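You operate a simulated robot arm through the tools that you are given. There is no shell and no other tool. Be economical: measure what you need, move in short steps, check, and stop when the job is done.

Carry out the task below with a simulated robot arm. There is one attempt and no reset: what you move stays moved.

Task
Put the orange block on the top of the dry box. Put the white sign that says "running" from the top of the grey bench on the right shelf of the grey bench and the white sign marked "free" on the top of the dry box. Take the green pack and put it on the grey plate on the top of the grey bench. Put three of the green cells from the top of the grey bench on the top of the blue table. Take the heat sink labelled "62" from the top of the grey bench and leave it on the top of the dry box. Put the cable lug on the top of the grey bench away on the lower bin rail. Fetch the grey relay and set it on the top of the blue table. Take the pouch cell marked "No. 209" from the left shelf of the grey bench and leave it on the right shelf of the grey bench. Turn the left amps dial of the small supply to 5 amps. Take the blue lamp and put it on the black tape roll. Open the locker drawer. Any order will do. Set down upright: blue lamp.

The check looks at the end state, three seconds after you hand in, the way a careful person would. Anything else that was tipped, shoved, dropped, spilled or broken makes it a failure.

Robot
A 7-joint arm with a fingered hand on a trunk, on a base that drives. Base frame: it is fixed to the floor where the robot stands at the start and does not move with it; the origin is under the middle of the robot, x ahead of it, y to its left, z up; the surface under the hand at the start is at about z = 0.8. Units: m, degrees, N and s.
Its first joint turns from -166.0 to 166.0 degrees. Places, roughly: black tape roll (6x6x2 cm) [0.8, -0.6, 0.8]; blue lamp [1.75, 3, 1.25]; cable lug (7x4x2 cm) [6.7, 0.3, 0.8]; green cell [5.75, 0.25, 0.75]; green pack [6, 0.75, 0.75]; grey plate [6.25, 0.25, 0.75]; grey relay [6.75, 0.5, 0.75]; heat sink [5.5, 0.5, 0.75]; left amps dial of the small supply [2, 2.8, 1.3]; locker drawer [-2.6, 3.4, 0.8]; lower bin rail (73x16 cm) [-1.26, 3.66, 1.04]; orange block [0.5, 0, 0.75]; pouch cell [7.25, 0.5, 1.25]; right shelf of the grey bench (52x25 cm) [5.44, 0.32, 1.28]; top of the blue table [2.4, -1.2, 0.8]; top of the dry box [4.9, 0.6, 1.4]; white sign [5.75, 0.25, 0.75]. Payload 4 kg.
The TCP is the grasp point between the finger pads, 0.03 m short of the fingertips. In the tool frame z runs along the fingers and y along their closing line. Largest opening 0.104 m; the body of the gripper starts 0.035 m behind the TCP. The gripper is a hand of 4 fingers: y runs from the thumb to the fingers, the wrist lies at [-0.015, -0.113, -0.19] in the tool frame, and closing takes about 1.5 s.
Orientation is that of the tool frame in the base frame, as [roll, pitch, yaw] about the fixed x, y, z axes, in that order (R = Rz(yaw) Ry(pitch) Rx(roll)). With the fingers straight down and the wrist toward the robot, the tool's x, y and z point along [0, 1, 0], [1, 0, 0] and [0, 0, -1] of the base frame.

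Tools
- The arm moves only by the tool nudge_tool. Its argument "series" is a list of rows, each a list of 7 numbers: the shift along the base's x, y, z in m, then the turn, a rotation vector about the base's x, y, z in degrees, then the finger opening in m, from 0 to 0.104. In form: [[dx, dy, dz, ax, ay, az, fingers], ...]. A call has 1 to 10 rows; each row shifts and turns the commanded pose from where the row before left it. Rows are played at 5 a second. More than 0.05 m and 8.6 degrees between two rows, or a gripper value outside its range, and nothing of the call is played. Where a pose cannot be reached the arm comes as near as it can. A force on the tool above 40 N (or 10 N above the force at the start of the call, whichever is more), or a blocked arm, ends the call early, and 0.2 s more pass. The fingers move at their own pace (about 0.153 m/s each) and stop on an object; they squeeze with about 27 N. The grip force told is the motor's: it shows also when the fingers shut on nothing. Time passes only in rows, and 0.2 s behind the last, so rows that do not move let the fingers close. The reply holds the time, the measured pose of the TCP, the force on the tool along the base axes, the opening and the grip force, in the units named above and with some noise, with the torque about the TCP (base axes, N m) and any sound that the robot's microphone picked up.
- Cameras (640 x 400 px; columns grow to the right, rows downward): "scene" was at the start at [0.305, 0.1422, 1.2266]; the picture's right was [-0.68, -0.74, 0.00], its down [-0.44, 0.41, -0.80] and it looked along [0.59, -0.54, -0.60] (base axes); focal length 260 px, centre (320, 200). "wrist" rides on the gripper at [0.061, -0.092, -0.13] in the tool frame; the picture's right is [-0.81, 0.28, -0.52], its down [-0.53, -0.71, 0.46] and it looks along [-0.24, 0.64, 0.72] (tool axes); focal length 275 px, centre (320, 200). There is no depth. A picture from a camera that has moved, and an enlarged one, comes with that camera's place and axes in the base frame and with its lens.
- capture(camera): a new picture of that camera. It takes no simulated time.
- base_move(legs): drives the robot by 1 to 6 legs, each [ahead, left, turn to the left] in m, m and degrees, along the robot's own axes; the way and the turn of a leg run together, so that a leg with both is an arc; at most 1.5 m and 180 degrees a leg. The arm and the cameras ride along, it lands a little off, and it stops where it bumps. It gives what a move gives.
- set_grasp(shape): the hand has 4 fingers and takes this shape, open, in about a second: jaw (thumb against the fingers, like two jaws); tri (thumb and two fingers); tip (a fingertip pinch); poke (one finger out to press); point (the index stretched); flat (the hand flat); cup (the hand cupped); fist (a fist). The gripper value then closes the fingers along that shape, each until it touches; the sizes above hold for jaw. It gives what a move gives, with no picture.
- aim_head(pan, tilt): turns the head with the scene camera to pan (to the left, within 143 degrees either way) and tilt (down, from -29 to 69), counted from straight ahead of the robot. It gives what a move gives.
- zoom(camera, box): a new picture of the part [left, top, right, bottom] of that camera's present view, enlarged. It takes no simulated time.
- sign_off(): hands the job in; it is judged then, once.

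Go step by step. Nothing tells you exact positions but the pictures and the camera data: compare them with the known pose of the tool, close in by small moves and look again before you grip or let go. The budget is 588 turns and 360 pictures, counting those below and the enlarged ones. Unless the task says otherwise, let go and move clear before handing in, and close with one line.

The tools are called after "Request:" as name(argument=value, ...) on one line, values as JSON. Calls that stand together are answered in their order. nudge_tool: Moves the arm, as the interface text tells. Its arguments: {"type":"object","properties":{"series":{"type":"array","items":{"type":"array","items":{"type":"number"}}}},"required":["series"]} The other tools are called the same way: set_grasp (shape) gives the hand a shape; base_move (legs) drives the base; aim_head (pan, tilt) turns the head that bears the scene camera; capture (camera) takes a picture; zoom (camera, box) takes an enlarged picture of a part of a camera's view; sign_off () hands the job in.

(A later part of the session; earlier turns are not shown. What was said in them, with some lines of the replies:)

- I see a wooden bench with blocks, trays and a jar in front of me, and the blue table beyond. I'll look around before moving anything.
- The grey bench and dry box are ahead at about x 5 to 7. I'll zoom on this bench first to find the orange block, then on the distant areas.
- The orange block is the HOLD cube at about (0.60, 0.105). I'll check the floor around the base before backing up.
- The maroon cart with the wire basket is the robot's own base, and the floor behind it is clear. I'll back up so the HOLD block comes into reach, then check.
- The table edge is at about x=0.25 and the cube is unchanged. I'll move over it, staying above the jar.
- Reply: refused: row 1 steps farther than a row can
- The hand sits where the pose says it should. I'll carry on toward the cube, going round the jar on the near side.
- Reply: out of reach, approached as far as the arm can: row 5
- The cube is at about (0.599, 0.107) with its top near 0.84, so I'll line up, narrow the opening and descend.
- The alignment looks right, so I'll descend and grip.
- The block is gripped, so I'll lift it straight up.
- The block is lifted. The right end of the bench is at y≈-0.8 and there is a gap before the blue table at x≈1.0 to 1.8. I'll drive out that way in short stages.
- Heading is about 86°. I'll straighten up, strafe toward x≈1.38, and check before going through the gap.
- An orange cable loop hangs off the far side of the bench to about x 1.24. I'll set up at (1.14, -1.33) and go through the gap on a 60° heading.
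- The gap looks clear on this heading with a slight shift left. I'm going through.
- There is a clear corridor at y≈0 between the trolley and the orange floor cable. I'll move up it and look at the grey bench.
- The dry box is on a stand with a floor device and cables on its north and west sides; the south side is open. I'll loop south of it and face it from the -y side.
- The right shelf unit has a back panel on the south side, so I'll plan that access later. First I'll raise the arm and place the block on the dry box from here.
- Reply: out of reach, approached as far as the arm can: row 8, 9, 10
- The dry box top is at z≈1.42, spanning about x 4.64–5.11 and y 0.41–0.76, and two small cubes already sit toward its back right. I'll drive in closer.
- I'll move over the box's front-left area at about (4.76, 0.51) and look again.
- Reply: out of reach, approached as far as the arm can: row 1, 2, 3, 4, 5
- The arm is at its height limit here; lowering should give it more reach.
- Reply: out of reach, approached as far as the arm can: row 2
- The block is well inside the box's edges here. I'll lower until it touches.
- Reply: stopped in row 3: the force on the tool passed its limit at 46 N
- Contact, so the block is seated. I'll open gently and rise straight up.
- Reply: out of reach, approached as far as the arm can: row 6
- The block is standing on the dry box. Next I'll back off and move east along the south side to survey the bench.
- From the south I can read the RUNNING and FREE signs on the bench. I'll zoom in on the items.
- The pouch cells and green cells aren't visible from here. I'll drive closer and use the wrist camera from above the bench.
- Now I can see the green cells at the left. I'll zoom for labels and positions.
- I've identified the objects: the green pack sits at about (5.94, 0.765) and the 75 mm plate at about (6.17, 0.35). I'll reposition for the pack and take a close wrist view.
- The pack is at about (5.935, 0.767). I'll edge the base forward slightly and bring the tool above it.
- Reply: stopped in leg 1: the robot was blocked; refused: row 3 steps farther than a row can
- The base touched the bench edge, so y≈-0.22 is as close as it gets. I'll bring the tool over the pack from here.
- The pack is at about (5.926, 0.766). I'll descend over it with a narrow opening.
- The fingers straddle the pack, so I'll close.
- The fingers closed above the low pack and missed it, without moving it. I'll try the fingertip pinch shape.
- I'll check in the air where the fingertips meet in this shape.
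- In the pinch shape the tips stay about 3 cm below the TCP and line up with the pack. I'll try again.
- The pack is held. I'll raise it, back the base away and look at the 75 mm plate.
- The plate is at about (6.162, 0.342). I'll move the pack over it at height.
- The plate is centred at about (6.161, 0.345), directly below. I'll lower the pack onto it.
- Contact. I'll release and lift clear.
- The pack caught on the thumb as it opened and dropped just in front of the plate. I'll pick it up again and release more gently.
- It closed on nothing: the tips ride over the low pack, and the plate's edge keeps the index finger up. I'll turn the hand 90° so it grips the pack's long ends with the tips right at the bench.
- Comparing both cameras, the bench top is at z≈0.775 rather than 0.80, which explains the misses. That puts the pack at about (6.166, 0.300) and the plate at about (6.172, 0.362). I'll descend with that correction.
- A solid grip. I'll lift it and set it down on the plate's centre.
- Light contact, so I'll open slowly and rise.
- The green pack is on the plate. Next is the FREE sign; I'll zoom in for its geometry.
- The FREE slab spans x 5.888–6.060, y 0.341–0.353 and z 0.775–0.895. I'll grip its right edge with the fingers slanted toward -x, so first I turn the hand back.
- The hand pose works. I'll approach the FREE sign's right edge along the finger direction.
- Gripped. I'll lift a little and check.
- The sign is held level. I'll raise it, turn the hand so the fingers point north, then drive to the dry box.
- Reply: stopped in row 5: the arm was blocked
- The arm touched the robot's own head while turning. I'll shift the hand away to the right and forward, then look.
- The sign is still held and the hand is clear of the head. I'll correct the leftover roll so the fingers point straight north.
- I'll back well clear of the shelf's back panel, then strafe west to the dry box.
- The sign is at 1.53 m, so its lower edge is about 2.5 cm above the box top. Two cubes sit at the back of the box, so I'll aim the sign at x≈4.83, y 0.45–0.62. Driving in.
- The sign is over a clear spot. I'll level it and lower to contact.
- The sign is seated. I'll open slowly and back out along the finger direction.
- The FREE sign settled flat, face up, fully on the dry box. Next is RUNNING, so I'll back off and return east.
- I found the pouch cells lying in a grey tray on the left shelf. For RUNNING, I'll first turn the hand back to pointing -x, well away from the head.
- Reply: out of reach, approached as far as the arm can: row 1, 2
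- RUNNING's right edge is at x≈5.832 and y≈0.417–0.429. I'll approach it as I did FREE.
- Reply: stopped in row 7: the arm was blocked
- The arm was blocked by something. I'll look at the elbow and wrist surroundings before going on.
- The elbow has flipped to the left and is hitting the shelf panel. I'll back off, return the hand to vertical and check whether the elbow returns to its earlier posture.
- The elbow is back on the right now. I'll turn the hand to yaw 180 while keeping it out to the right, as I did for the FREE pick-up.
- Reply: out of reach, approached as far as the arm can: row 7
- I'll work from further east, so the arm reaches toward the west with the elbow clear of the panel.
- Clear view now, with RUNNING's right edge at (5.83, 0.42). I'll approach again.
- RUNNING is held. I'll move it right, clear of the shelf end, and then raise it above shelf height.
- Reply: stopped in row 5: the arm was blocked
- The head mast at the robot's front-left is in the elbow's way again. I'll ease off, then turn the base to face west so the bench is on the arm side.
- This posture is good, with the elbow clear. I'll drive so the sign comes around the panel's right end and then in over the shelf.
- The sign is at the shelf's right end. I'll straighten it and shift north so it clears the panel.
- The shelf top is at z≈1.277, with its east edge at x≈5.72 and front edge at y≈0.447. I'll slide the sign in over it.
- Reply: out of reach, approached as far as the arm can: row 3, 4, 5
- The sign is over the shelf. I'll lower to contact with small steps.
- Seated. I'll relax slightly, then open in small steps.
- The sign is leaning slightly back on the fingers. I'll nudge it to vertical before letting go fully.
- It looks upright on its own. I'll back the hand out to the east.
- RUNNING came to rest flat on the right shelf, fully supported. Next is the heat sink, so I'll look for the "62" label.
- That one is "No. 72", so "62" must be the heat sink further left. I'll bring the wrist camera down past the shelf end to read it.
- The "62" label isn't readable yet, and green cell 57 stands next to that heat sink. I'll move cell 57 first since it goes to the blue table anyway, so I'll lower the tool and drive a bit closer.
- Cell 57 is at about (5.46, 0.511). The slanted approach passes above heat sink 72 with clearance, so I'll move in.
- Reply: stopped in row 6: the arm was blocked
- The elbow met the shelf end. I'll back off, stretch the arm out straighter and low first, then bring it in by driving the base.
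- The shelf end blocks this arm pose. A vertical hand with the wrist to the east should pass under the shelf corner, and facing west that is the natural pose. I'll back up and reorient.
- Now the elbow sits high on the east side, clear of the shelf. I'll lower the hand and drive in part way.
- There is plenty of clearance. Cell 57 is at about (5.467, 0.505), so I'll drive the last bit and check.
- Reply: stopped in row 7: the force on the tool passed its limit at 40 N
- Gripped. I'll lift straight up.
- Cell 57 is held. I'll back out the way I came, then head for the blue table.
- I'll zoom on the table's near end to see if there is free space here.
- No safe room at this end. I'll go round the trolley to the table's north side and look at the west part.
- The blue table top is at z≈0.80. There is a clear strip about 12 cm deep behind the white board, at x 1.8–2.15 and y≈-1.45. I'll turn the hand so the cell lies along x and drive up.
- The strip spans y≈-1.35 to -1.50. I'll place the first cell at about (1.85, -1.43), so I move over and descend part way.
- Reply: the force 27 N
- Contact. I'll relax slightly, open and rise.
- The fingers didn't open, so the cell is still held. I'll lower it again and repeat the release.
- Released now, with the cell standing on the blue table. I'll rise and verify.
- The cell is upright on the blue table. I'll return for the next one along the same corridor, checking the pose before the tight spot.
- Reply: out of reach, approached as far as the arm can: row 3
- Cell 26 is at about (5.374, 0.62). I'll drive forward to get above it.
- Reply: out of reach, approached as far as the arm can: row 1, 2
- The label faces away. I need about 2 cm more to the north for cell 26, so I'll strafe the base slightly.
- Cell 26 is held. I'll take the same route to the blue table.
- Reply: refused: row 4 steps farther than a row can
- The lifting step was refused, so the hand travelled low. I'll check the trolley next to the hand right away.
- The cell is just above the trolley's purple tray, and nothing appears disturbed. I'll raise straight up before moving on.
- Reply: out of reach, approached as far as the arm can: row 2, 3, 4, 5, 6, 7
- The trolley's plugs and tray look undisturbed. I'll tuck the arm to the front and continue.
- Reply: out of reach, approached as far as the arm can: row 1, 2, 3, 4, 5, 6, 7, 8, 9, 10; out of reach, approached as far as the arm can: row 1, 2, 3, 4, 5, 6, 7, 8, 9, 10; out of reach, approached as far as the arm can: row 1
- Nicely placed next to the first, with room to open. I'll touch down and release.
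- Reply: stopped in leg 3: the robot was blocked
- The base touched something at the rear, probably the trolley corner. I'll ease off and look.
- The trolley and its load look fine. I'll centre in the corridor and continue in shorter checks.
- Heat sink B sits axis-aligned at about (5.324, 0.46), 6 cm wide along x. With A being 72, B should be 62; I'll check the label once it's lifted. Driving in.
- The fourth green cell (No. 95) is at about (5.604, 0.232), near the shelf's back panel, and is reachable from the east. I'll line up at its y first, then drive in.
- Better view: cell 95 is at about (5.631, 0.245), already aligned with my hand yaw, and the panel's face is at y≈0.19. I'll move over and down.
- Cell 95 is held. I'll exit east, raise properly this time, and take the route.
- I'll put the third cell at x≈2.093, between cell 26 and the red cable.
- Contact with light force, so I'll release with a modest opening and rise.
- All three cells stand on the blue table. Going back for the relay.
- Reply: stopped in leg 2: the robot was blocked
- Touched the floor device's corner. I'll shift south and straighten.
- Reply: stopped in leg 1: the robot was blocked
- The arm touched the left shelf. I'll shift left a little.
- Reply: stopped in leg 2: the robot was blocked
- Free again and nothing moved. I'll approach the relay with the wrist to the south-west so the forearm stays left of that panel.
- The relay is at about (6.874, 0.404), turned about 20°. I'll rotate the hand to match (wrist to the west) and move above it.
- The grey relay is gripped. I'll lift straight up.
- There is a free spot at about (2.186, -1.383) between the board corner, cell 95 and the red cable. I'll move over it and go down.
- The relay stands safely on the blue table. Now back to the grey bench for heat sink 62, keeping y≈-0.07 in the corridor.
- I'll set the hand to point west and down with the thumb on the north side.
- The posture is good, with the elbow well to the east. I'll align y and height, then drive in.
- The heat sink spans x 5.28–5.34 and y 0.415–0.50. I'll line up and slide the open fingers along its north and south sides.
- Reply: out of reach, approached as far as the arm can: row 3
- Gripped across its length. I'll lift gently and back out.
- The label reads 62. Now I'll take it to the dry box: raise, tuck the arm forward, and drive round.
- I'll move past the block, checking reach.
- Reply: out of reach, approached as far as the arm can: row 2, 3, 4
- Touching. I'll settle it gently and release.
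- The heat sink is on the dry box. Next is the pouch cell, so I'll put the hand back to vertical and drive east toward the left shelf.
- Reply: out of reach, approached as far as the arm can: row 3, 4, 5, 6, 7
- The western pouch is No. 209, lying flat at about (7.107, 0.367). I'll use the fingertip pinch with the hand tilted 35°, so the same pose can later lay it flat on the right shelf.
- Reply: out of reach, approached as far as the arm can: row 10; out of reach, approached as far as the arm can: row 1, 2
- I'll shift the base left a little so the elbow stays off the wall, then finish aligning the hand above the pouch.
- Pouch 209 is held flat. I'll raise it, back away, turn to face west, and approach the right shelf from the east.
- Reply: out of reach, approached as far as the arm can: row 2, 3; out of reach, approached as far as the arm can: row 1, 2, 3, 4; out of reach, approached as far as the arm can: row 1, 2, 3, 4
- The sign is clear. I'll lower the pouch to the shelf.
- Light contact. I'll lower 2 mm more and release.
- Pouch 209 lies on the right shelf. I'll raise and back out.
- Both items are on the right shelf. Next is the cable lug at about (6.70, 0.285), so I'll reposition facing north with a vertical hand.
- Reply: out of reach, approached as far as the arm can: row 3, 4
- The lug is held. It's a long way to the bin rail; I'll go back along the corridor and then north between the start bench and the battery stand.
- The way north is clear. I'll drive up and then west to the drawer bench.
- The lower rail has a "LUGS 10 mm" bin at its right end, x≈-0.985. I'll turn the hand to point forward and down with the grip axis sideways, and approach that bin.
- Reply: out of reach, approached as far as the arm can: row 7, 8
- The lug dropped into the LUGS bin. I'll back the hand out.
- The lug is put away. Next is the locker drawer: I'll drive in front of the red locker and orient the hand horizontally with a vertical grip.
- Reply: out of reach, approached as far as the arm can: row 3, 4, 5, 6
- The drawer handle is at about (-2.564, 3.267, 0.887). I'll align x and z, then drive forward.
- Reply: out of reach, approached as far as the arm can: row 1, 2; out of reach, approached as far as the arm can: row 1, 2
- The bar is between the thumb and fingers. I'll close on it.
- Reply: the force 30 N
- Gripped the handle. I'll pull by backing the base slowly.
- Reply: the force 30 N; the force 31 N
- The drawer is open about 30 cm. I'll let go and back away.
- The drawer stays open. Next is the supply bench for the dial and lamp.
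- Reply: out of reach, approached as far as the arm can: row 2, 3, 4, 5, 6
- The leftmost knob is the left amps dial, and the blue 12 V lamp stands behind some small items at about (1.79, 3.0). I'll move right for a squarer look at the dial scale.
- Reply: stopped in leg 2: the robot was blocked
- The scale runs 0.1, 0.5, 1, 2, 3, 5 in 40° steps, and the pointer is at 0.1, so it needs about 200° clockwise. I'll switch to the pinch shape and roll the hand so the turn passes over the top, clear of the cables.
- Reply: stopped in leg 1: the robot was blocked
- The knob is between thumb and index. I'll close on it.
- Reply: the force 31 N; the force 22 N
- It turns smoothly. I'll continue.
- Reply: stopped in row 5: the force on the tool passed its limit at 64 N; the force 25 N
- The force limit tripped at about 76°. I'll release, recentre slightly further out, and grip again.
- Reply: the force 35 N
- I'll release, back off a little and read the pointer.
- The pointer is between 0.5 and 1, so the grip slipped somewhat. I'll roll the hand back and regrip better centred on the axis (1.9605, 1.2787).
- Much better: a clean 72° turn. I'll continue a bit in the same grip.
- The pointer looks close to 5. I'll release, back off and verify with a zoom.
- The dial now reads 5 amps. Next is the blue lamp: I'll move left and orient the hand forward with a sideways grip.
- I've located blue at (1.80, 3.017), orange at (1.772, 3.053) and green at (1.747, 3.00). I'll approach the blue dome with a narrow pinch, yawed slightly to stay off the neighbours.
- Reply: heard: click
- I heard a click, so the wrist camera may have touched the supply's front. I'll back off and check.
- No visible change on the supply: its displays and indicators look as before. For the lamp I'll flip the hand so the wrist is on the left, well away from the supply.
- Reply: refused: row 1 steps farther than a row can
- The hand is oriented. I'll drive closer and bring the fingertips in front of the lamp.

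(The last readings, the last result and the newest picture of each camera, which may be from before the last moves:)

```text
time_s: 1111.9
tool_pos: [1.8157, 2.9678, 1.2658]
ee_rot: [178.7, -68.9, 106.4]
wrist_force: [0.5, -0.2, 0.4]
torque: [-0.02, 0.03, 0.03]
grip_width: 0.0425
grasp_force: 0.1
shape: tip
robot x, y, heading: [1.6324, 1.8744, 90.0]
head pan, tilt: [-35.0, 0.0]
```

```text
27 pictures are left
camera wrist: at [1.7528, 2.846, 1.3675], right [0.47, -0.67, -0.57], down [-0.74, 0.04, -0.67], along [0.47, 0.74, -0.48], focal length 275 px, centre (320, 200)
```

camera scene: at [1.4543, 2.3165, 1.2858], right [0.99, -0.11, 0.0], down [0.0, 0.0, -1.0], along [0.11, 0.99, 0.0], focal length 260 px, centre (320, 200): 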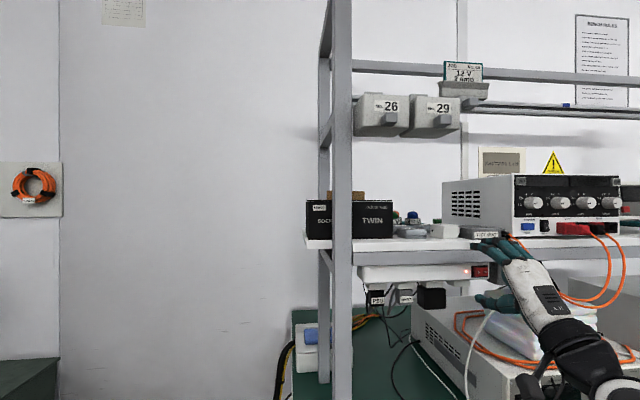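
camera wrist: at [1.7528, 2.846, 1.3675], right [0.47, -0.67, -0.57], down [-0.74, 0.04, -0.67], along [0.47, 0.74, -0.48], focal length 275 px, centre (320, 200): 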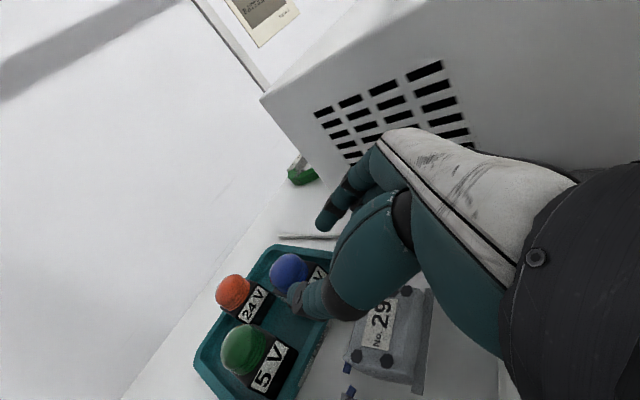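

Request:
nudge_tool(series=[[-0.004, 0.012, -0.005, 0, 0, 0, 0.042], [-0.003, 0.012, -0.005, 0, 0, 0, 0.042], [0, 0, 0, 0, 0, 0, 0.042]])

Request:
zoom(camera="wrist", box=[200, 180, 400, 340])

```text
time_s: 1112.7
tool_pos: [1.8087, 2.9898, 1.2558]
ee_rot: [179.0, -69.1, 106.0]
wrist_force: [0.7, 0.0, -0.3]
torque: [-0.02, 0.01, 0.0]
grip_width: 0.0426
grasp_force: 0.0
shape: tip
robot x, y, heading: [1.6313, 1.8693, 89.9]
head pan, tilt: [-35.0, 0.0]
```

```text
2.50 times, centred on (300, 260) of wrist
camera zoom: at [1.746, 2.8688, 1.3579], right [0.47, -0.67, -0.57], down [-0.74, 0.04, -0.67], along [0.47, 0.74, -0.48], focal length 688 px, centre (370, 50)
```

zoom: 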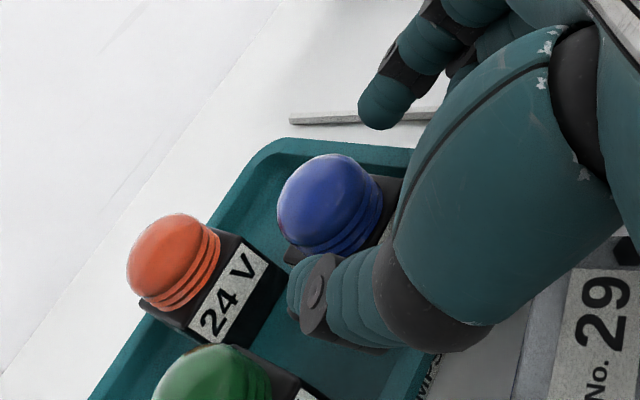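

The dome is between thumb and index. I'll close gently.

Request:
nudge_tool(series=[[0, 0, 0, 0, 0, 0, 0.03], [0, 0, 0, 0, 0, 0, 0.02], [0, 0, 0, 0, 0, 0, 0.01], [0, 0, 0, 0, 0, 0, 0.0], [0, 0, 0, 0, 0, 0, 0.0], [0, 0, 0, 0, 0, 0, 0.0]])

Request:
zoom(camera="wrist", box=[200, 180, 400, 340])

```text
time_s: 1114.1
tool_pos: [1.8102, 2.9909, 1.2553]
ee_rot: [178.6, -69.0, 106.5]
wrist_force: [0.7, -0.4, -1.1]
torque: [-0.02, 0.0, -0.03]
grip_width: 0.0002
grasp_force: 26.7
shape: tip
robot x, y, heading: [1.6359, 1.8702, 90.1]
head pan, tilt: [-35.0, 0.0]
```

```text
2.50 times, centred on (300, 260) of wrist
camera zoom: at [1.746, 2.8687, 1.3581], right [0.47, -0.67, -0.57], down [-0.74, 0.04, -0.67], along [0.47, 0.74, -0.48], focal length 688 px, centre (370, 50)
```

zoom: 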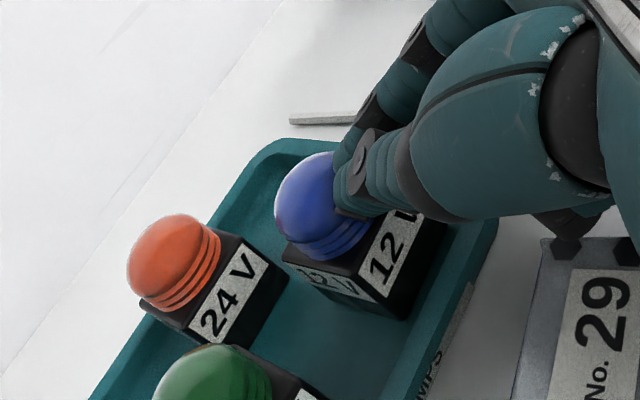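

The tips met just in front of the dome. Triangulating again puts the dome centre at about (1.804, 3.038, 1.231), so I'll open and move deeper and slightly lower.

Request:
nudge_tool(series=[[0, 0, 0.002, 0, 0, 0, 0.03], [0, 0, 0, 0, 0, 0, 0.045], [0, 0, 0, 0, 0, 0, 0.045], [0.001, 0.01, -0.009, 0, 0, 0, 0.045], [0.001, 0.01, -0.008, 0, 0, 0, 0.045], [0, 0, 0, 0, 0, 0, 0.045]])

Request:
zoom(camera="wrist", box=[200, 180, 400, 340])

```text
time_s: 1115.5
tool_pos: [1.811, 3.0106, 1.2403]
ee_rot: [178.8, -69.0, 106.2]
wrist_force: [0.2, -0.5, 0.2]
torque: [-0.02, 0.03, -0.03]
grip_width: 0.0449
grasp_force: 0.1
shape: tip
robot x, y, heading: [1.6362, 1.8721, 90.4]
head pan, tilt: [-35.0, 0.0]
```

```text
2.50 times, centred on (300, 260) of wrist
camera zoom: at [1.7475, 2.889, 1.3427], right [0.47, -0.67, -0.57], down [-0.74, 0.04, -0.67], along [0.47, 0.74, -0.48], focal length 688 px, centre (370, 50)
```

zoom: 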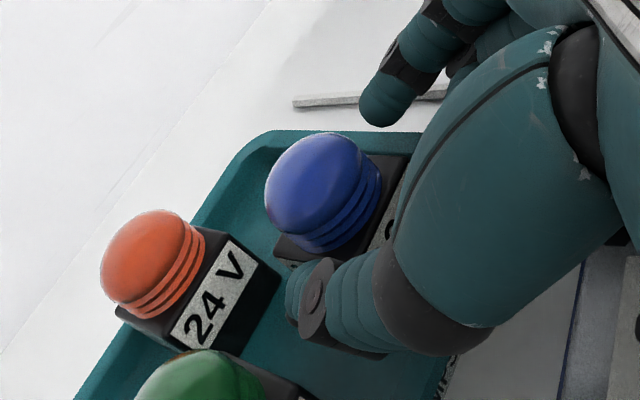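

Request:
nudge_tool(series=[[-0.003, 0.007, -0.002, 0, 0, 0, 0.045], [-0.002, 0.008, -0.002, 0, 0, 0, 0.045], [0, 0, 0, 0, 0, 0, 0.045]])

Request:
zoom(camera="wrist", box=[200, 180, 400, 340])

```text
time_s: 1116.3
tool_pos: [1.8063, 3.0241, 1.2384]
ee_rot: [178.6, -69.1, 106.4]
wrist_force: [0.9, 0.6, 0.5]
torque: [0.03, -0.02, -0.01]
grip_width: 0.0448
grasp_force: 0.0
shape: tip
robot x, y, heading: [1.6325, 1.8744, 90.0]
head pan, tilt: [-35.0, 0.0]
```

```text
2.50 times, centred on (300, 260) of wrist
camera zoom: at [1.7427, 2.9042, 1.3391], right [0.47, -0.67, -0.57], down [-0.74, 0.04, -0.67], along [0.47, 0.74, -0.48], focal length 688 px, centre (370, 50)
```

zoom: 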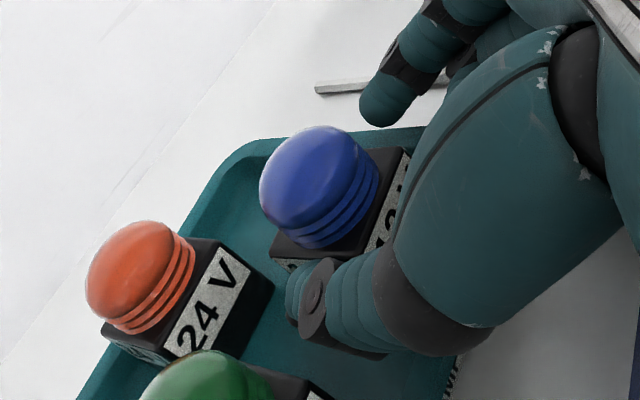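

Depth and position now match the fingertips. I'll close.

Request:
nudge_tool(series=[[0, 0, 0, 0, 0, 0, 0.03], [0, 0, 0, 0, 0, 0, 0.02], [0, 0, 0, 0, 0, 0, 0.01], [0, 0, 0, 0, 0, 0, 0.0], [0, 0, 0, 0, 0, 0, 0.0], [0, 0, 0, 0, 0, 0, 0.0]])

```text
time_s: 1117.7
tool_pos: [1.8065, 3.0251, 1.2372]
ee_rot: [178.9, -68.9, 106.1]
wrist_force: [-0.7, -0.4, -1.2]
torque: [0.01, -0.01, -0.02]
grip_width: 0.0288
grasp_force: 27.6
shape: tip
robot x, y, heading: [1.6333, 1.8649, 90.5]
head pan, tilt: [-35.0, 0.0]
```

Gripped (0.029 m). I'll lift straight up and check.

Request:
nudge_tool(series=[[0, 0, 0.01, 0, 0, 0, 0], [0, 0, 0.015, 0, 0, 0, 0], [0, 0, 0.02, 0, 0, 0, 0], [0, 0, 0, 0, 0, 0, 0]])

Request:
zoom(camera="wrist", box=[200, 180, 400, 340])

```text
time_s: 1118.7
tool_pos: [1.8074, 3.0256, 1.2801]
ee_rot: [179.1, -69.0, 106.0]
wrist_force: [0.2, -0.2, -0.9]
torque: [-0.02, 0.01, -0.01]
grip_width: 0.0283
grasp_force: 27.4
shape: tip
robot x, y, heading: [1.6351, 1.8726, 89.9]
head pan, tilt: [-35.0, 0.0]
```

```text
2.50 times, centred on (300, 260) of wrist
camera zoom: at [1.7429, 2.9039, 1.3821], right [0.47, -0.67, -0.57], down [-0.74, 0.04, -0.67], along [0.47, 0.74, -0.48], focal length 688 px, centre (370, 50)
```

zoom: 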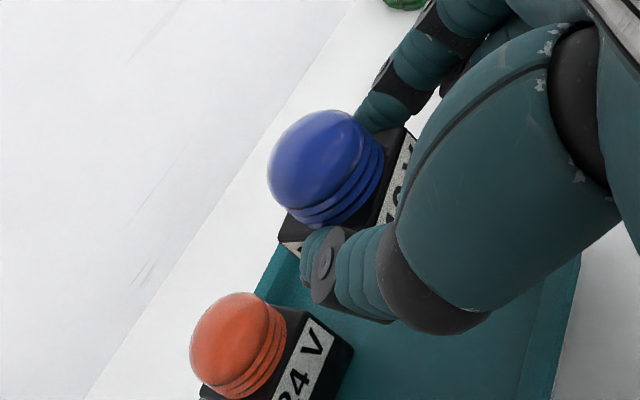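

The blue lamp is lifted upright. I'll retreat along the same path I came in.

Request:
nudge_tool(series=[[0.006, -0.03, 0.002, 0, 0, 0, 0], [0.006, -0.035, 0, 0, 0, 0, 0], [0.006, -0.04, 0, 0, 0, 0, 0], [0.004, -0.04, 0, 0, 0, 0, 0], [0, -0.045, 0, 0, 0, 0, 0], [0, -0.045, 0, 0, 0, 0, 0], [-0.01, -0.045, 0, 0, 0, 0, 0], [-0.015, -0.045, 0.005, 0, 0, 0, 0], [-0.015, -0.045, 0.005, 0, 0, 0, 0], [0, 0, 0, 0, 0, 0, 0]])

Request:
base_move(legs=[[-0.1, 0.1, 0]])

Request:
capture(camera="scene")

```text
time_s: 1120.9
tool_pos: [1.7879, 2.6577, 1.2942]
ee_rot: [178.7, -69.0, 106.3]
wrist_force: [0.1, -0.3, -0.9]
torque: [-0.03, 0.0, 0.0]
grip_width: 0.0285
grasp_force: 26.7
shape: tip
robot x, y, heading: [1.632, 1.8744, 90.2]
head pan, tilt: [-35.0, 0.0]
```

```text
time_s: 1122.2
tool_pos: [1.684, 2.5573, 1.294]
ee_rot: [179.1, -69.0, 106.1]
wrist_force: [0.3, -1.0, -0.2]
torque: [0.01, -0.02, -0.01]
grip_width: 0.0285
grasp_force: 27.4
shape: tip
robot x, y, heading: [1.5296, 1.7718, 90.3]
head pan, tilt: [-35.0, 0.0]
```

```text
21 pictures are left
camera scene: at [1.383, 2.0853, 1.2859], right [0.82, -0.57, 0.0], down [0.0, 0.0, -1.0], along [0.57, 0.82, 0.0], focal length 260 px, centre (320, 200)
```

scene: 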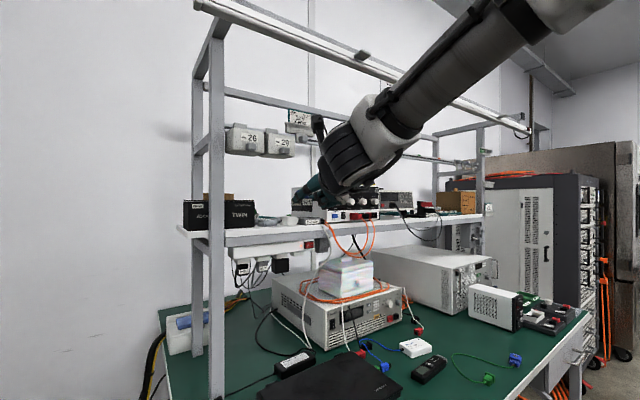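

Now I'll drive round to the start bench: west past the tray table, south along x≈-0.28, then face the bench.

Request:
base_move(legs=[[0.25, 0, 0], [0, 0.95, 0], [0, 0.88, 0]])

Request:
base_move(legs=[[-1.3, 0, 0], [-1.25, 0, 0]])

```text
time_s: 1124.2
tool_pos: [1.6909, 2.7979, 1.292]
ee_rot: [179.3, -68.9, 105.4]
wrist_force: [0.5, -0.2, -0.1]
torque: [0.01, 0.01, 0.02]
grip_width: 0.0284
grasp_force: 27.4
shape: tip
robot x, y, heading: [1.5311, 2.0137, 89.8]
head pan, tilt: [-35.0, 0.0]
stopped in leg 1: the robot was blocked; the commanded pose is now the measured one
```

```text
time_s: 1136.6
tool_pos: [1.6868, 0.2435, 1.293]
ee_rot: [178.9, -69.0, 107.2]
wrist_force: [0.2, -0.1, -0.2]
torque: [-0.02, -0.03, 0.02]
grip_width: 0.0288
grasp_force: 26.7
shape: tip
robot x, y, heading: [1.5475, -0.5449, 91.2]
head pan, tilt: [-35.0, 0.0]
```

The first leg was blocked near the supply shelf, so the lefts were skipped and the base backed down the east corridor instead. I'll check the shelf bins from here.

Request:
aim_head(pan=0, tilt=0)

Request:
zoom(camera="scene", box=[290, 150, 430, 240])

```text
time_s: 1137.6
tool_pos: [1.6873, 0.2417, 1.2933]
ee_rot: [178.8, -68.9, 107.3]
wrist_force: [0.0, 0.0, -1.1]
torque: [-0.01, -0.03, 0.02]
grip_width: 0.0288
grasp_force: 27.0
shape: tip
robot x, y, heading: [1.5475, -0.5478, 91.3]
head pan, tilt: [0.0, 0.0]
```

```text
4.44 times, centred on (360, 195) of scene
camera zoom: at [1.3415, -0.2192, 1.2859], right [1.0, 0.02, 0.0], down [0.0, 0.0, -1.0], along [-0.02, 1.0, 0.0], focal length 1158 px, centre (142, 222)
```

zoom: 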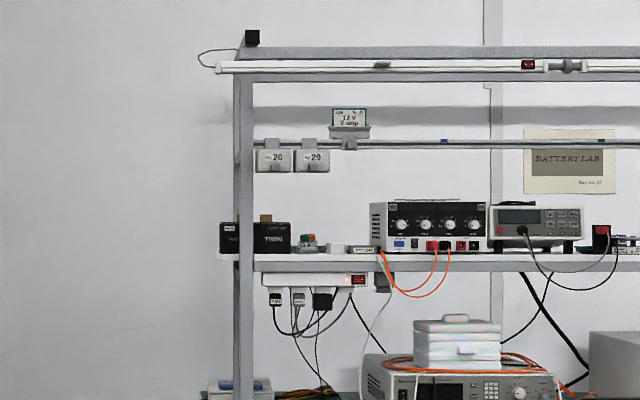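

Everything on the shelf looks in order. One close zoom to compare the supply's two OUT buttons and the dial.

Request:
zoom(camera="scene", box=[372, 191, 400, 209])

```text
16.00 times, centred on (386, 200) of scene
camera zoom: at [1.3415, -0.2192, 1.2859], right [1.0, 0.02, 0.0], down [0.0, 0.0, -1.0], along [-0.02, 1.0, 0.0], focal length 4168 px, centre (-736, 200)
```

zoom: 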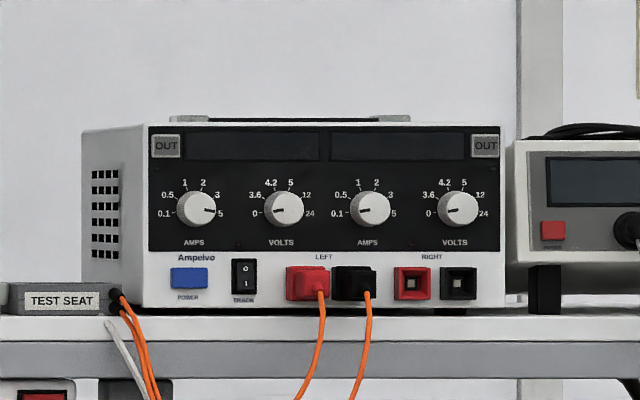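

The dial points exactly at 5 and both buttons look alike. Now through the gap to the south end of the start bench, backing along the same 59° line.

Request:
base_move(legs=[[0.31, -0.23, 0], [0, 0, -32.3]])

```text
time_s: 1141.6
tool_pos: [2.2827, 0.3803, 1.2924]
ee_rot: [178.9, -68.9, 76.9]
wrist_force: [-0.9, 0.1, -1.1]
torque: [-0.02, 0.03, 0.02]
grip_width: 0.0287
grasp_force: 26.8
shape: tip
robot x, y, heading: [1.7668, -0.2313, 60.8]
head pan, tilt: [0.0, 0.0]
```

Request:
base_move(legs=[[0, 0, -1.8], [-1.27, 0, 0]])

```text
time_s: 1148.5
tool_pos: [1.6302, -0.7505, 1.2934]
ee_rot: [178.9, -69.0, 75.3]
wrist_force: [-1.0, -0.2, -0.4]
torque: [0.02, -0.03, 0.0]
grip_width: 0.0288
grasp_force: 27.0
shape: tip
robot x, y, heading: [1.0968, -1.3486, 59.5]
head pan, tilt: [0.0, 0.0]
```

Request:
base_move(legs=[[-0.1, 0, 0], [0, 0, 30.5], [0, 0.3, 0]])

Request:
aim_head(pan=-15, tilt=40)

Request:
capture(camera="scene")

```text
time_s: 1152.8
tool_pos: [0.8892, -0.6455, 1.2919]
ee_rot: [178.9, -69.0, 106.7]
wrist_force: [-0.3, 0.3, -0.1]
torque: [0.02, -0.01, 0.03]
grip_width: 0.0287
grasp_force: 26.8
shape: tip
robot x, y, heading: [0.7386, -1.4317, 90.9]
head pan, tilt: [0.0, 0.0]
```

```text
time_s: 1153.8
tool_pos: [0.8888, -0.6451, 1.2922]
ee_rot: [178.9, -69.0, 106.8]
wrist_force: [-0.9, 0.3, -0.9]
torque: [0.01, 0.0, -0.02]
grip_width: 0.0288
grasp_force: 27.3
shape: tip
robot x, y, heading: [0.7428, -1.436, 90.7]
head pan, tilt: [-15.0, 40.0]
```

```text
18 pictures are left
camera scene: at [0.5615, -1.1125, 1.2223], right [0.97, -0.25, 0.0], down [-0.16, -0.62, -0.77], along [0.19, 0.74, -0.64], focal length 260 px, centre (320, 200)
```

scene: 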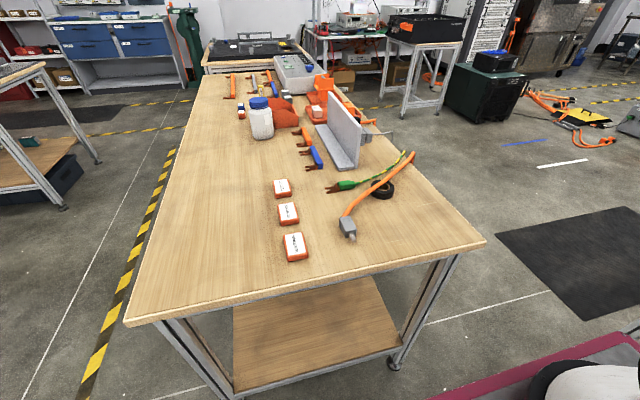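

Request:
zoom(camera="scene", box=[320, 140, 440, 250])

```text
3.64 times, centred on (380, 195) of scene
camera zoom: at [0.5615, -1.1125, 1.2223], right [0.97, -0.25, 0.0], down [-0.16, -0.62, -0.77], along [0.19, 0.74, -0.64], focal length 947 px, centre (102, 218)
```

zoom: 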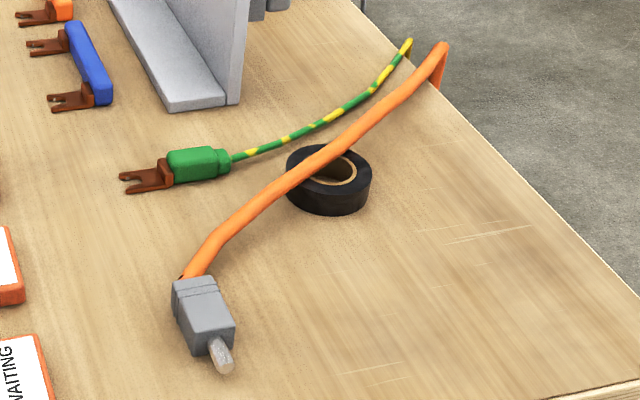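

The orange cable crosses over the roll, so I need its height. I'll take a second viewpoint from further left.

Request:
base_move(legs=[[-0.05, 0.4, 0]])

Request:
aim_head(pan=-45, tilt=35)

Request:
zoom(camera="scene", box=[260, 130, 400, 240])

```text
time_s: 1156.4
tool_pos: [0.4755, -0.7006, 1.2935]
ee_rot: [178.9, -68.9, 106.9]
wrist_force: [-0.5, 0.0, -0.5]
torque: [-0.03, -0.02, 0.01]
grip_width: 0.0286
grasp_force: 27.4
shape: tip
robot x, y, heading: [0.3315, -1.489, 90.9]
head pan, tilt: [-15.0, 40.0]
```

```text
time_s: 1157.4
tool_pos: [0.4776, -0.7, 1.2926]
ee_rot: [179.0, -69.0, 106.8]
wrist_force: [0.1, -0.9, -0.6]
torque: [-0.02, 0.0, 0.02]
grip_width: 0.0287
grasp_force: 26.5
shape: tip
robot x, y, heading: [0.3328, -1.4888, 90.9]
head pan, tilt: [-45.0, 35.0]
```

```text
3.64 times, centred on (330, 185) of scene
camera zoom: at [0.1907, -1.1873, 1.2297], right [0.72, -0.7, 0.0], down [-0.4, -0.41, -0.82], along [0.57, 0.59, -0.57], focal length 947 px, centre (284, 254)
```

zoom: 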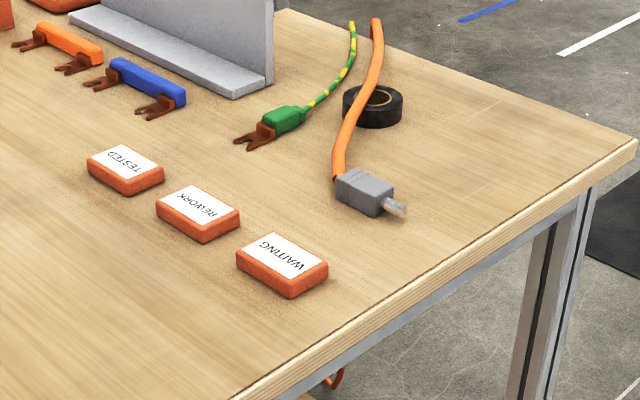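

The cable lies across the roll's north-west part, leaving the south-east side free. I'll set the lamp at about (0.867, -0.647), partly off-centre so it clears the cable. Moving back over it.

Request:
base_move(legs=[[0.0, -0.4, -0.9]])

Request:
nudge_tool(series=[[0, 0, -0.045, 0, 0, 0, 0], [0, 0, -0.045, 0, 0, 0, 0], [0, 0, -0.045, 0, 0, 0, 0], [0, 0, -0.045, 0, 0, 0, 0], [0, 0, -0.045, 0, 0, 0, 0], [0, 0, -0.045, 0, 0, 0, 0], [0, 0, -0.045, 0, 0, 0, 0], [0, 0, 0, 0, 0, 0, 0]])

```text
time_s: 1159.9
tool_pos: [0.9038, -0.7042, 1.2929]
ee_rot: [178.9, -68.9, 105.4]
wrist_force: [-0.4, 0.0, -0.6]
torque: [-0.01, 0.0, 0.01]
grip_width: 0.0286
grasp_force: 27.0
shape: tip
robot x, y, heading: [0.7351, -1.4857, 89.3]
head pan, tilt: [-45.0, 35.0]
```

```text
time_s: 1161.7
tool_pos: [0.9022, -0.7048, 0.9763]
ee_rot: [179.0, -69.0, 105.3]
wrist_force: [-0.1, 0.5, -0.2]
torque: [-0.01, 0.04, 0.01]
grip_width: 0.0285
grasp_force: 26.7
shape: tip
robot x, y, heading: [0.7374, -1.4874, 89.4]
head pan, tilt: [-45.0, 35.0]
```

Request:
nudge_tool(series=[[-0.014, 0.016, -0.03, 0, 0, 0, 0], [-0.013, 0.015, -0.03, 0, 0, 0, 0], [0, 0, -0.01, 0, 0, 0, 0], [0, 0, 0, 0, 0, 0, 0]])

Request:
aim_head(pan=-20, tilt=35)

Request:
zoom(camera="scene", box=[280, 100, 440, 230])

```text
time_s: 1162.7
tool_pos: [0.8768, -0.6737, 0.9069]
ee_rot: [179.0, -69.0, 105.3]
wrist_force: [-0.7, -0.5, -0.5]
torque: [0.01, 0.01, 0.0]
grip_width: 0.0283
grasp_force: 27.3
shape: tip
robot x, y, heading: [0.7405, -1.4876, 89.0]
head pan, tilt: [-45.0, 35.0]
```

```text
time_s: 1163.6
tool_pos: [0.8765, -0.6737, 0.9078]
ee_rot: [179.0, -68.9, 105.3]
wrist_force: [-0.7, 0.0, -0.5]
torque: [-0.02, -0.01, -0.01]
grip_width: 0.0284
grasp_force: 27.3
shape: tip
robot x, y, heading: [0.7372, -1.4895, 89.5]
head pan, tilt: [-20.0, 35.0]
```

```text
3.08 times, centred on (360, 165) of scene
camera zoom: at [0.5733, -1.1621, 1.2297], right [0.94, -0.35, 0.0], down [-0.2, -0.54, -0.82], along [0.29, 0.77, -0.57], focal length 802 px, centre (197, 308)
```

zoom: 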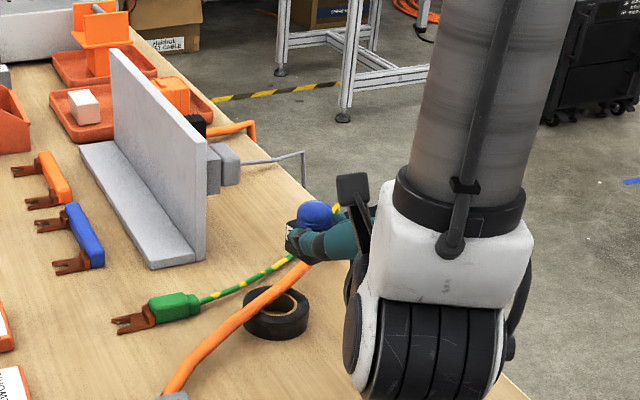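

The lamp hangs upright, slightly south-east of the roll's centre. I'll nudge it a few millimetres in and lower to contact.

Request:
nudge_tool(series=[[-0.005, 0.002, -0.012, 0, 0, 0, 0], [-0.001, 0.001, -0.012, 0, 0, 0, 0], [0, 0, -0.006, 0, 0, 0, 0], [0, 0, 0, 0, 0, 0, 0]])

Request:
zoom(camera="scene", box=[310, 140, 390, 220])

```text
time_s: 1164.6
tool_pos: [0.869, -0.6697, 0.8773]
ee_rot: [179.0, -68.8, 105.2]
wrist_force: [-1.0, 0.7, -0.4]
torque: [-0.03, 0.0, -0.03]
grip_width: 0.0283
grasp_force: 27.4
shape: tip
robot x, y, heading: [0.7384, -1.4902, 89.3]
head pan, tilt: [-20.0, 35.0]
```

```text
5.00 times, centred on (350, 180) of scene
camera zoom: at [0.5732, -1.162, 1.2297], right [0.94, -0.35, 0.0], down [-0.2, -0.54, -0.82], along [0.29, 0.77, -0.57], focal length 1303 px, centre (170, 300)
```

zoom: 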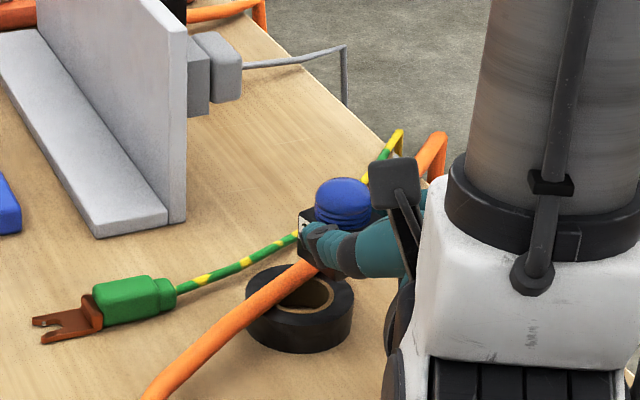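

I'll shift a few millimetres toward the front right to clear the cable, then lower in small steps.

Request:
nudge_tool(series=[[0.003, -0.005, -0.002, 0, 0, 0, 0], [0, 0, -0.004, 0, 0, 0, 0], [0, 0, -0.003, 0, 0, 0, 0], [0, 0, 0, 0, 0, 0, 0]])

Request:
zoom(camera="scene", box=[310, 140, 390, 220])

```text
time_s: 1165.6
tool_pos: [0.8742, -0.676, 0.8683]
ee_rot: [179.0, -69.0, 105.2]
wrist_force: [-0.7, 0.0, -1.4]
torque: [0.03, -0.04, 0.03]
grip_width: 0.0283
grasp_force: 26.7
shape: tip
robot x, y, heading: [0.7357, -1.4899, 89.0]
head pan, tilt: [-20.0, 35.0]
```

```text
5.00 times, centred on (350, 180) of scene
camera zoom: at [0.5732, -1.162, 1.2297], right [0.94, -0.35, 0.0], down [-0.2, -0.54, -0.82], along [0.29, 0.77, -0.57], focal length 1303 px, centre (170, 300)
```

zoom: 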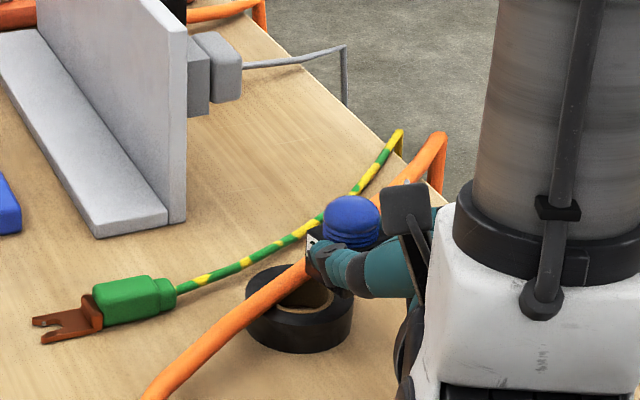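

Request:
nudge_tool(series=[[-0.003, 0.002, 0, 0, 0, 0, 0], [0, 0, -0.002, 0, 0, 0, 0], [0, 0, -0.002, 0, 0, 0, 0], [0, 0, 0, 0, 0, 0, 0]])

```text
time_s: 1166.6
tool_pos: [0.8713, -0.6733, 0.865]
ee_rot: [179.0, -68.9, 105.1]
wrist_force: [-0.7, -0.1, 0.3]
torque: [-0.03, 0.03, -0.01]
grip_width: 0.0286
grasp_force: 26.6
shape: tip
robot x, y, heading: [0.7392, -1.4859, 89.3]
head pan, tilt: [-20.0, 35.0]
```

Request:
nudge_tool(series=[[0, 0, -0.002, 0, 0, 0, 0], [0, 0, -0.002, 0, 0, 0, 0], [0, 0, 0, 0, 0, 0, 0]])

```text
time_s: 1167.4
tool_pos: [0.8707, -0.6734, 0.8615]
ee_rot: [179.0, -68.8, 105.3]
wrist_force: [-0.4, 0.5, -0.8]
torque: [0.01, 0.0, 0.0]
grip_width: 0.0288
grasp_force: 27.3
shape: tip
robot x, y, heading: [0.7386, -1.4874, 89.3]
head pan, tilt: [-20.0, 35.0]
```

Request:
nudge_tool(series=[[0, 0, -0.003, 0, 0, 0, 0], [0, 0, -0.003, 0, 0, 0, 0], [0, 0, 0, 0, 0, 0, 0]])

Request:
zoom(camera="scene", box=[310, 150, 390, 220])

```text
time_s: 1168.2
tool_pos: [0.8714, -0.6741, 0.8554]
ee_rot: [178.8, -68.9, 105.4]
wrist_force: [0.2, 0.2, -0.8]
torque: [0.01, -0.03, -0.03]
grip_width: 0.0286
grasp_force: 27.3
shape: tip
robot x, y, heading: [0.7374, -1.4875, 89.3]
head pan, tilt: [-20.0, 35.0]
```

```text
5.71 times, centred on (350, 185) of scene
camera zoom: at [0.5732, -1.162, 1.2297], right [0.94, -0.35, 0.0], down [-0.2, -0.54, -0.82], along [0.29, 0.77, -0.57], focal length 1489 px, centre (149, 286)
```

zoom: 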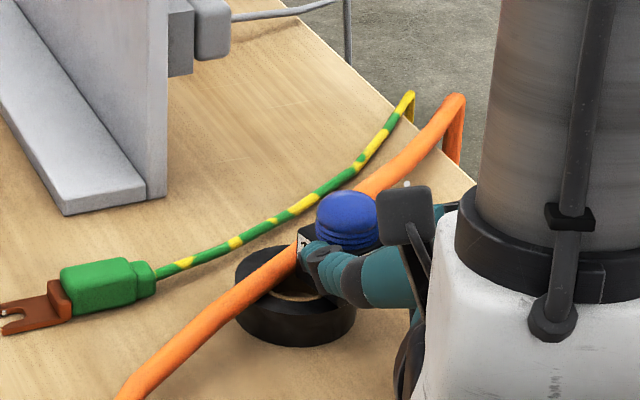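

Request:
nudge_tool(series=[[0, 0, -0.003, 0, 0, 0, 0], [0, 0, -0.003, 0, 0, 0, 0], [0, 0, 0, 0, 0, 0, 0]])

```text
time_s: 1169.0
tool_pos: [0.8714, -0.6727, 0.85]
ee_rot: [178.7, -69.0, 105.5]
wrist_force: [1.1, -1.1, 13.2]
torque: [0.3, -0.08, -0.01]
grip_width: 0.0295
grasp_force: 27.5
shape: tip
robot x, y, heading: [0.7389, -1.4869, 89.2]
head pan, tilt: [-20.0, 35.0]
```

Contact at z≈0.85, centred under the lamp. I'll ease off slightly and open in small steps.

Request:
nudge_tool(series=[[0, 0, 0.002, 0, 0, 0, 0.01], [0, 0, 0, 0, 0, 0, 0.025], [0, 0, 0, 0, 0, 0, 0.032], [0, 0, 0, 0, 0, 0, 0.038], [0, 0, 0, 0, 0, 0, 0.042], [0, 0, 0, 0, 0, 0, 0.042]])

Request:
zoom(camera="scene", box=[310, 150, 390, 220])

```text
time_s: 1170.4
tool_pos: [0.8706, -0.6725, 0.8502]
ee_rot: [179.1, -68.9, 105.1]
wrist_force: [-0.5, 0.0, 0.2]
torque: [0.01, -0.03, 0.01]
grip_width: 0.0417
grasp_force: 0.0
shape: tip
robot x, y, heading: [0.7392, -1.4879, 89.5]
head pan, tilt: [-20.0, 35.0]
```

```text
5.71 times, centred on (350, 185) of scene
camera zoom: at [0.5732, -1.1621, 1.2297], right [0.94, -0.35, 0.0], down [-0.2, -0.54, -0.82], along [0.29, 0.77, -0.57], focal length 1489 px, centre (149, 286)
```

zoom: 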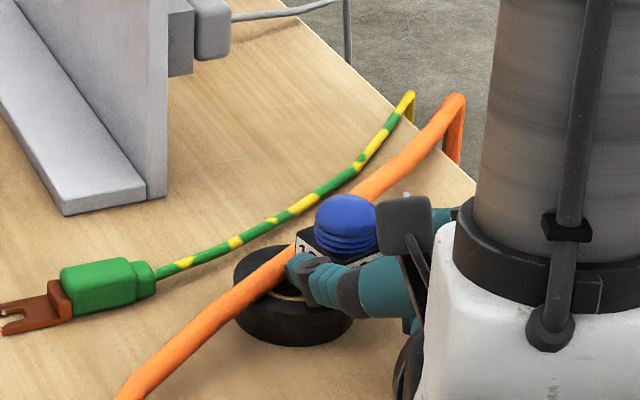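

The lamp stands on the roll. I'll back the fingers straight out.

Request:
nudge_tool(series=[[0.003, -0.01, 0.004, 0, 0, 0, 0.042], [0.004, -0.014, 0.006, 0, 0, 0, 0.042], [0.006, -0.022, 0.009, 0, 0, 0, 0.042], [0.01, -0.03, 0.015, 0, 0, 0, 0.042], [0.01, -0.03, 0.02, 0, 0, 0, 0.042], [0.01, -0.03, 0.03, 0, 0, 0, 0.042], [0, -0.03, 0.035, 0, 0, 0, 0.042], [0, 0, 0.045, 0, 0, 0, 0.042]])

Request:
base_move(legs=[[-0.3, 0, 0]])

Request:
zoom(camera="scene", box=[320, 110, 420, 190])

```text
time_s: 1172.2
tool_pos: [0.9106, -0.7037, 0.9762]
ee_rot: [178.9, -68.8, 105.3]
wrist_force: [-0.1, 1.0, -0.3]
torque: [0.04, 0.01, 0.0]
grip_width: 0.0419
grasp_force: 0.0
shape: tip
out of reach, approached as far as the arm can: row 4, 5, 6, 7, 8
robot x, y, heading: [0.7391, -1.4881, 89.3]
head pan, tilt: [-20.0, 35.0]
```

```text
time_s: 1174.2
tool_pos: [0.9074, -1.0081, 0.9767]
ee_rot: [179.1, -68.8, 105.2]
wrist_force: [0.5, 0.2, -0.4]
torque: [0.01, 0.0, -0.01]
grip_width: 0.0415
grasp_force: 0.2
shape: tip
robot x, y, heading: [0.741, -1.7896, 89.4]
head pan, tilt: [-20.0, 35.0]
```

```text
5.00 times, centred on (370, 150) of scene
camera zoom: at [0.5695, -1.4645, 1.2297], right [0.94, -0.35, 0.0], down [-0.2, -0.54, -0.82], along [0.29, 0.77, -0.57], focal length 1303 px, centre (70, 450)
```

zoom: 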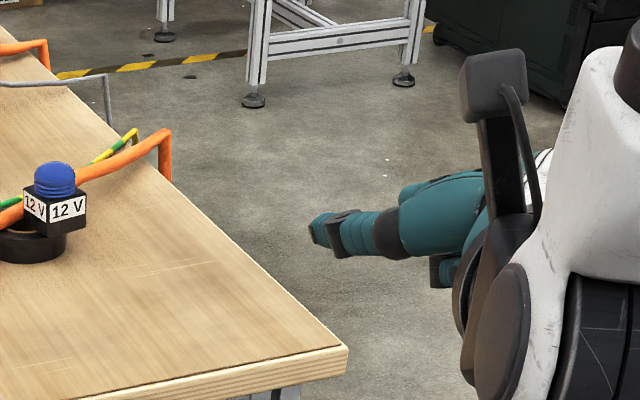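

The lamp stands upright on the roll. One last close look before handing in.

Request:
zoom(camera="scene", box=[305, 130, 350, 170])

```text
10.00 times, centred on (328, 150) of scene
camera zoom: at [0.5695, -1.4645, 1.2297], right [0.94, -0.35, 0.0], down [-0.2, -0.54, -0.82], along [0.29, 0.77, -0.57], focal length 2605 px, centre (245, 700)
```

zoom: 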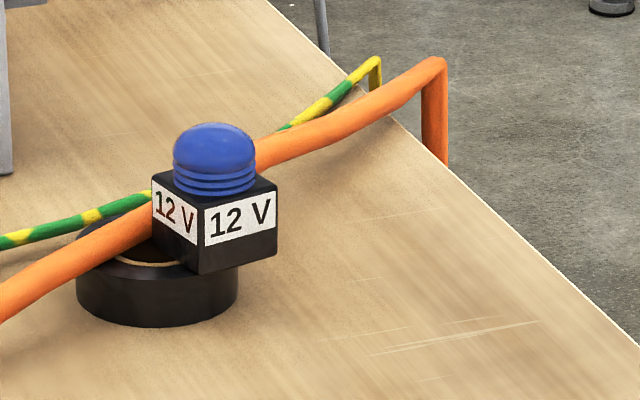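

The lamp is level and steady on the roll, and the hand is clear of everything.

Request:
sign_off()

```text
The job is handed in.
```

I handed the job in with all eleven tasks carried out and the blue lamp standing upright on the black tape roll. The RUNNING and FREE signs ended up lying flat, the green pack was dropped once and is probably face down on its plate, the base bumped a few things without visible harm, and I heard one click near the small supply that I could not explain.
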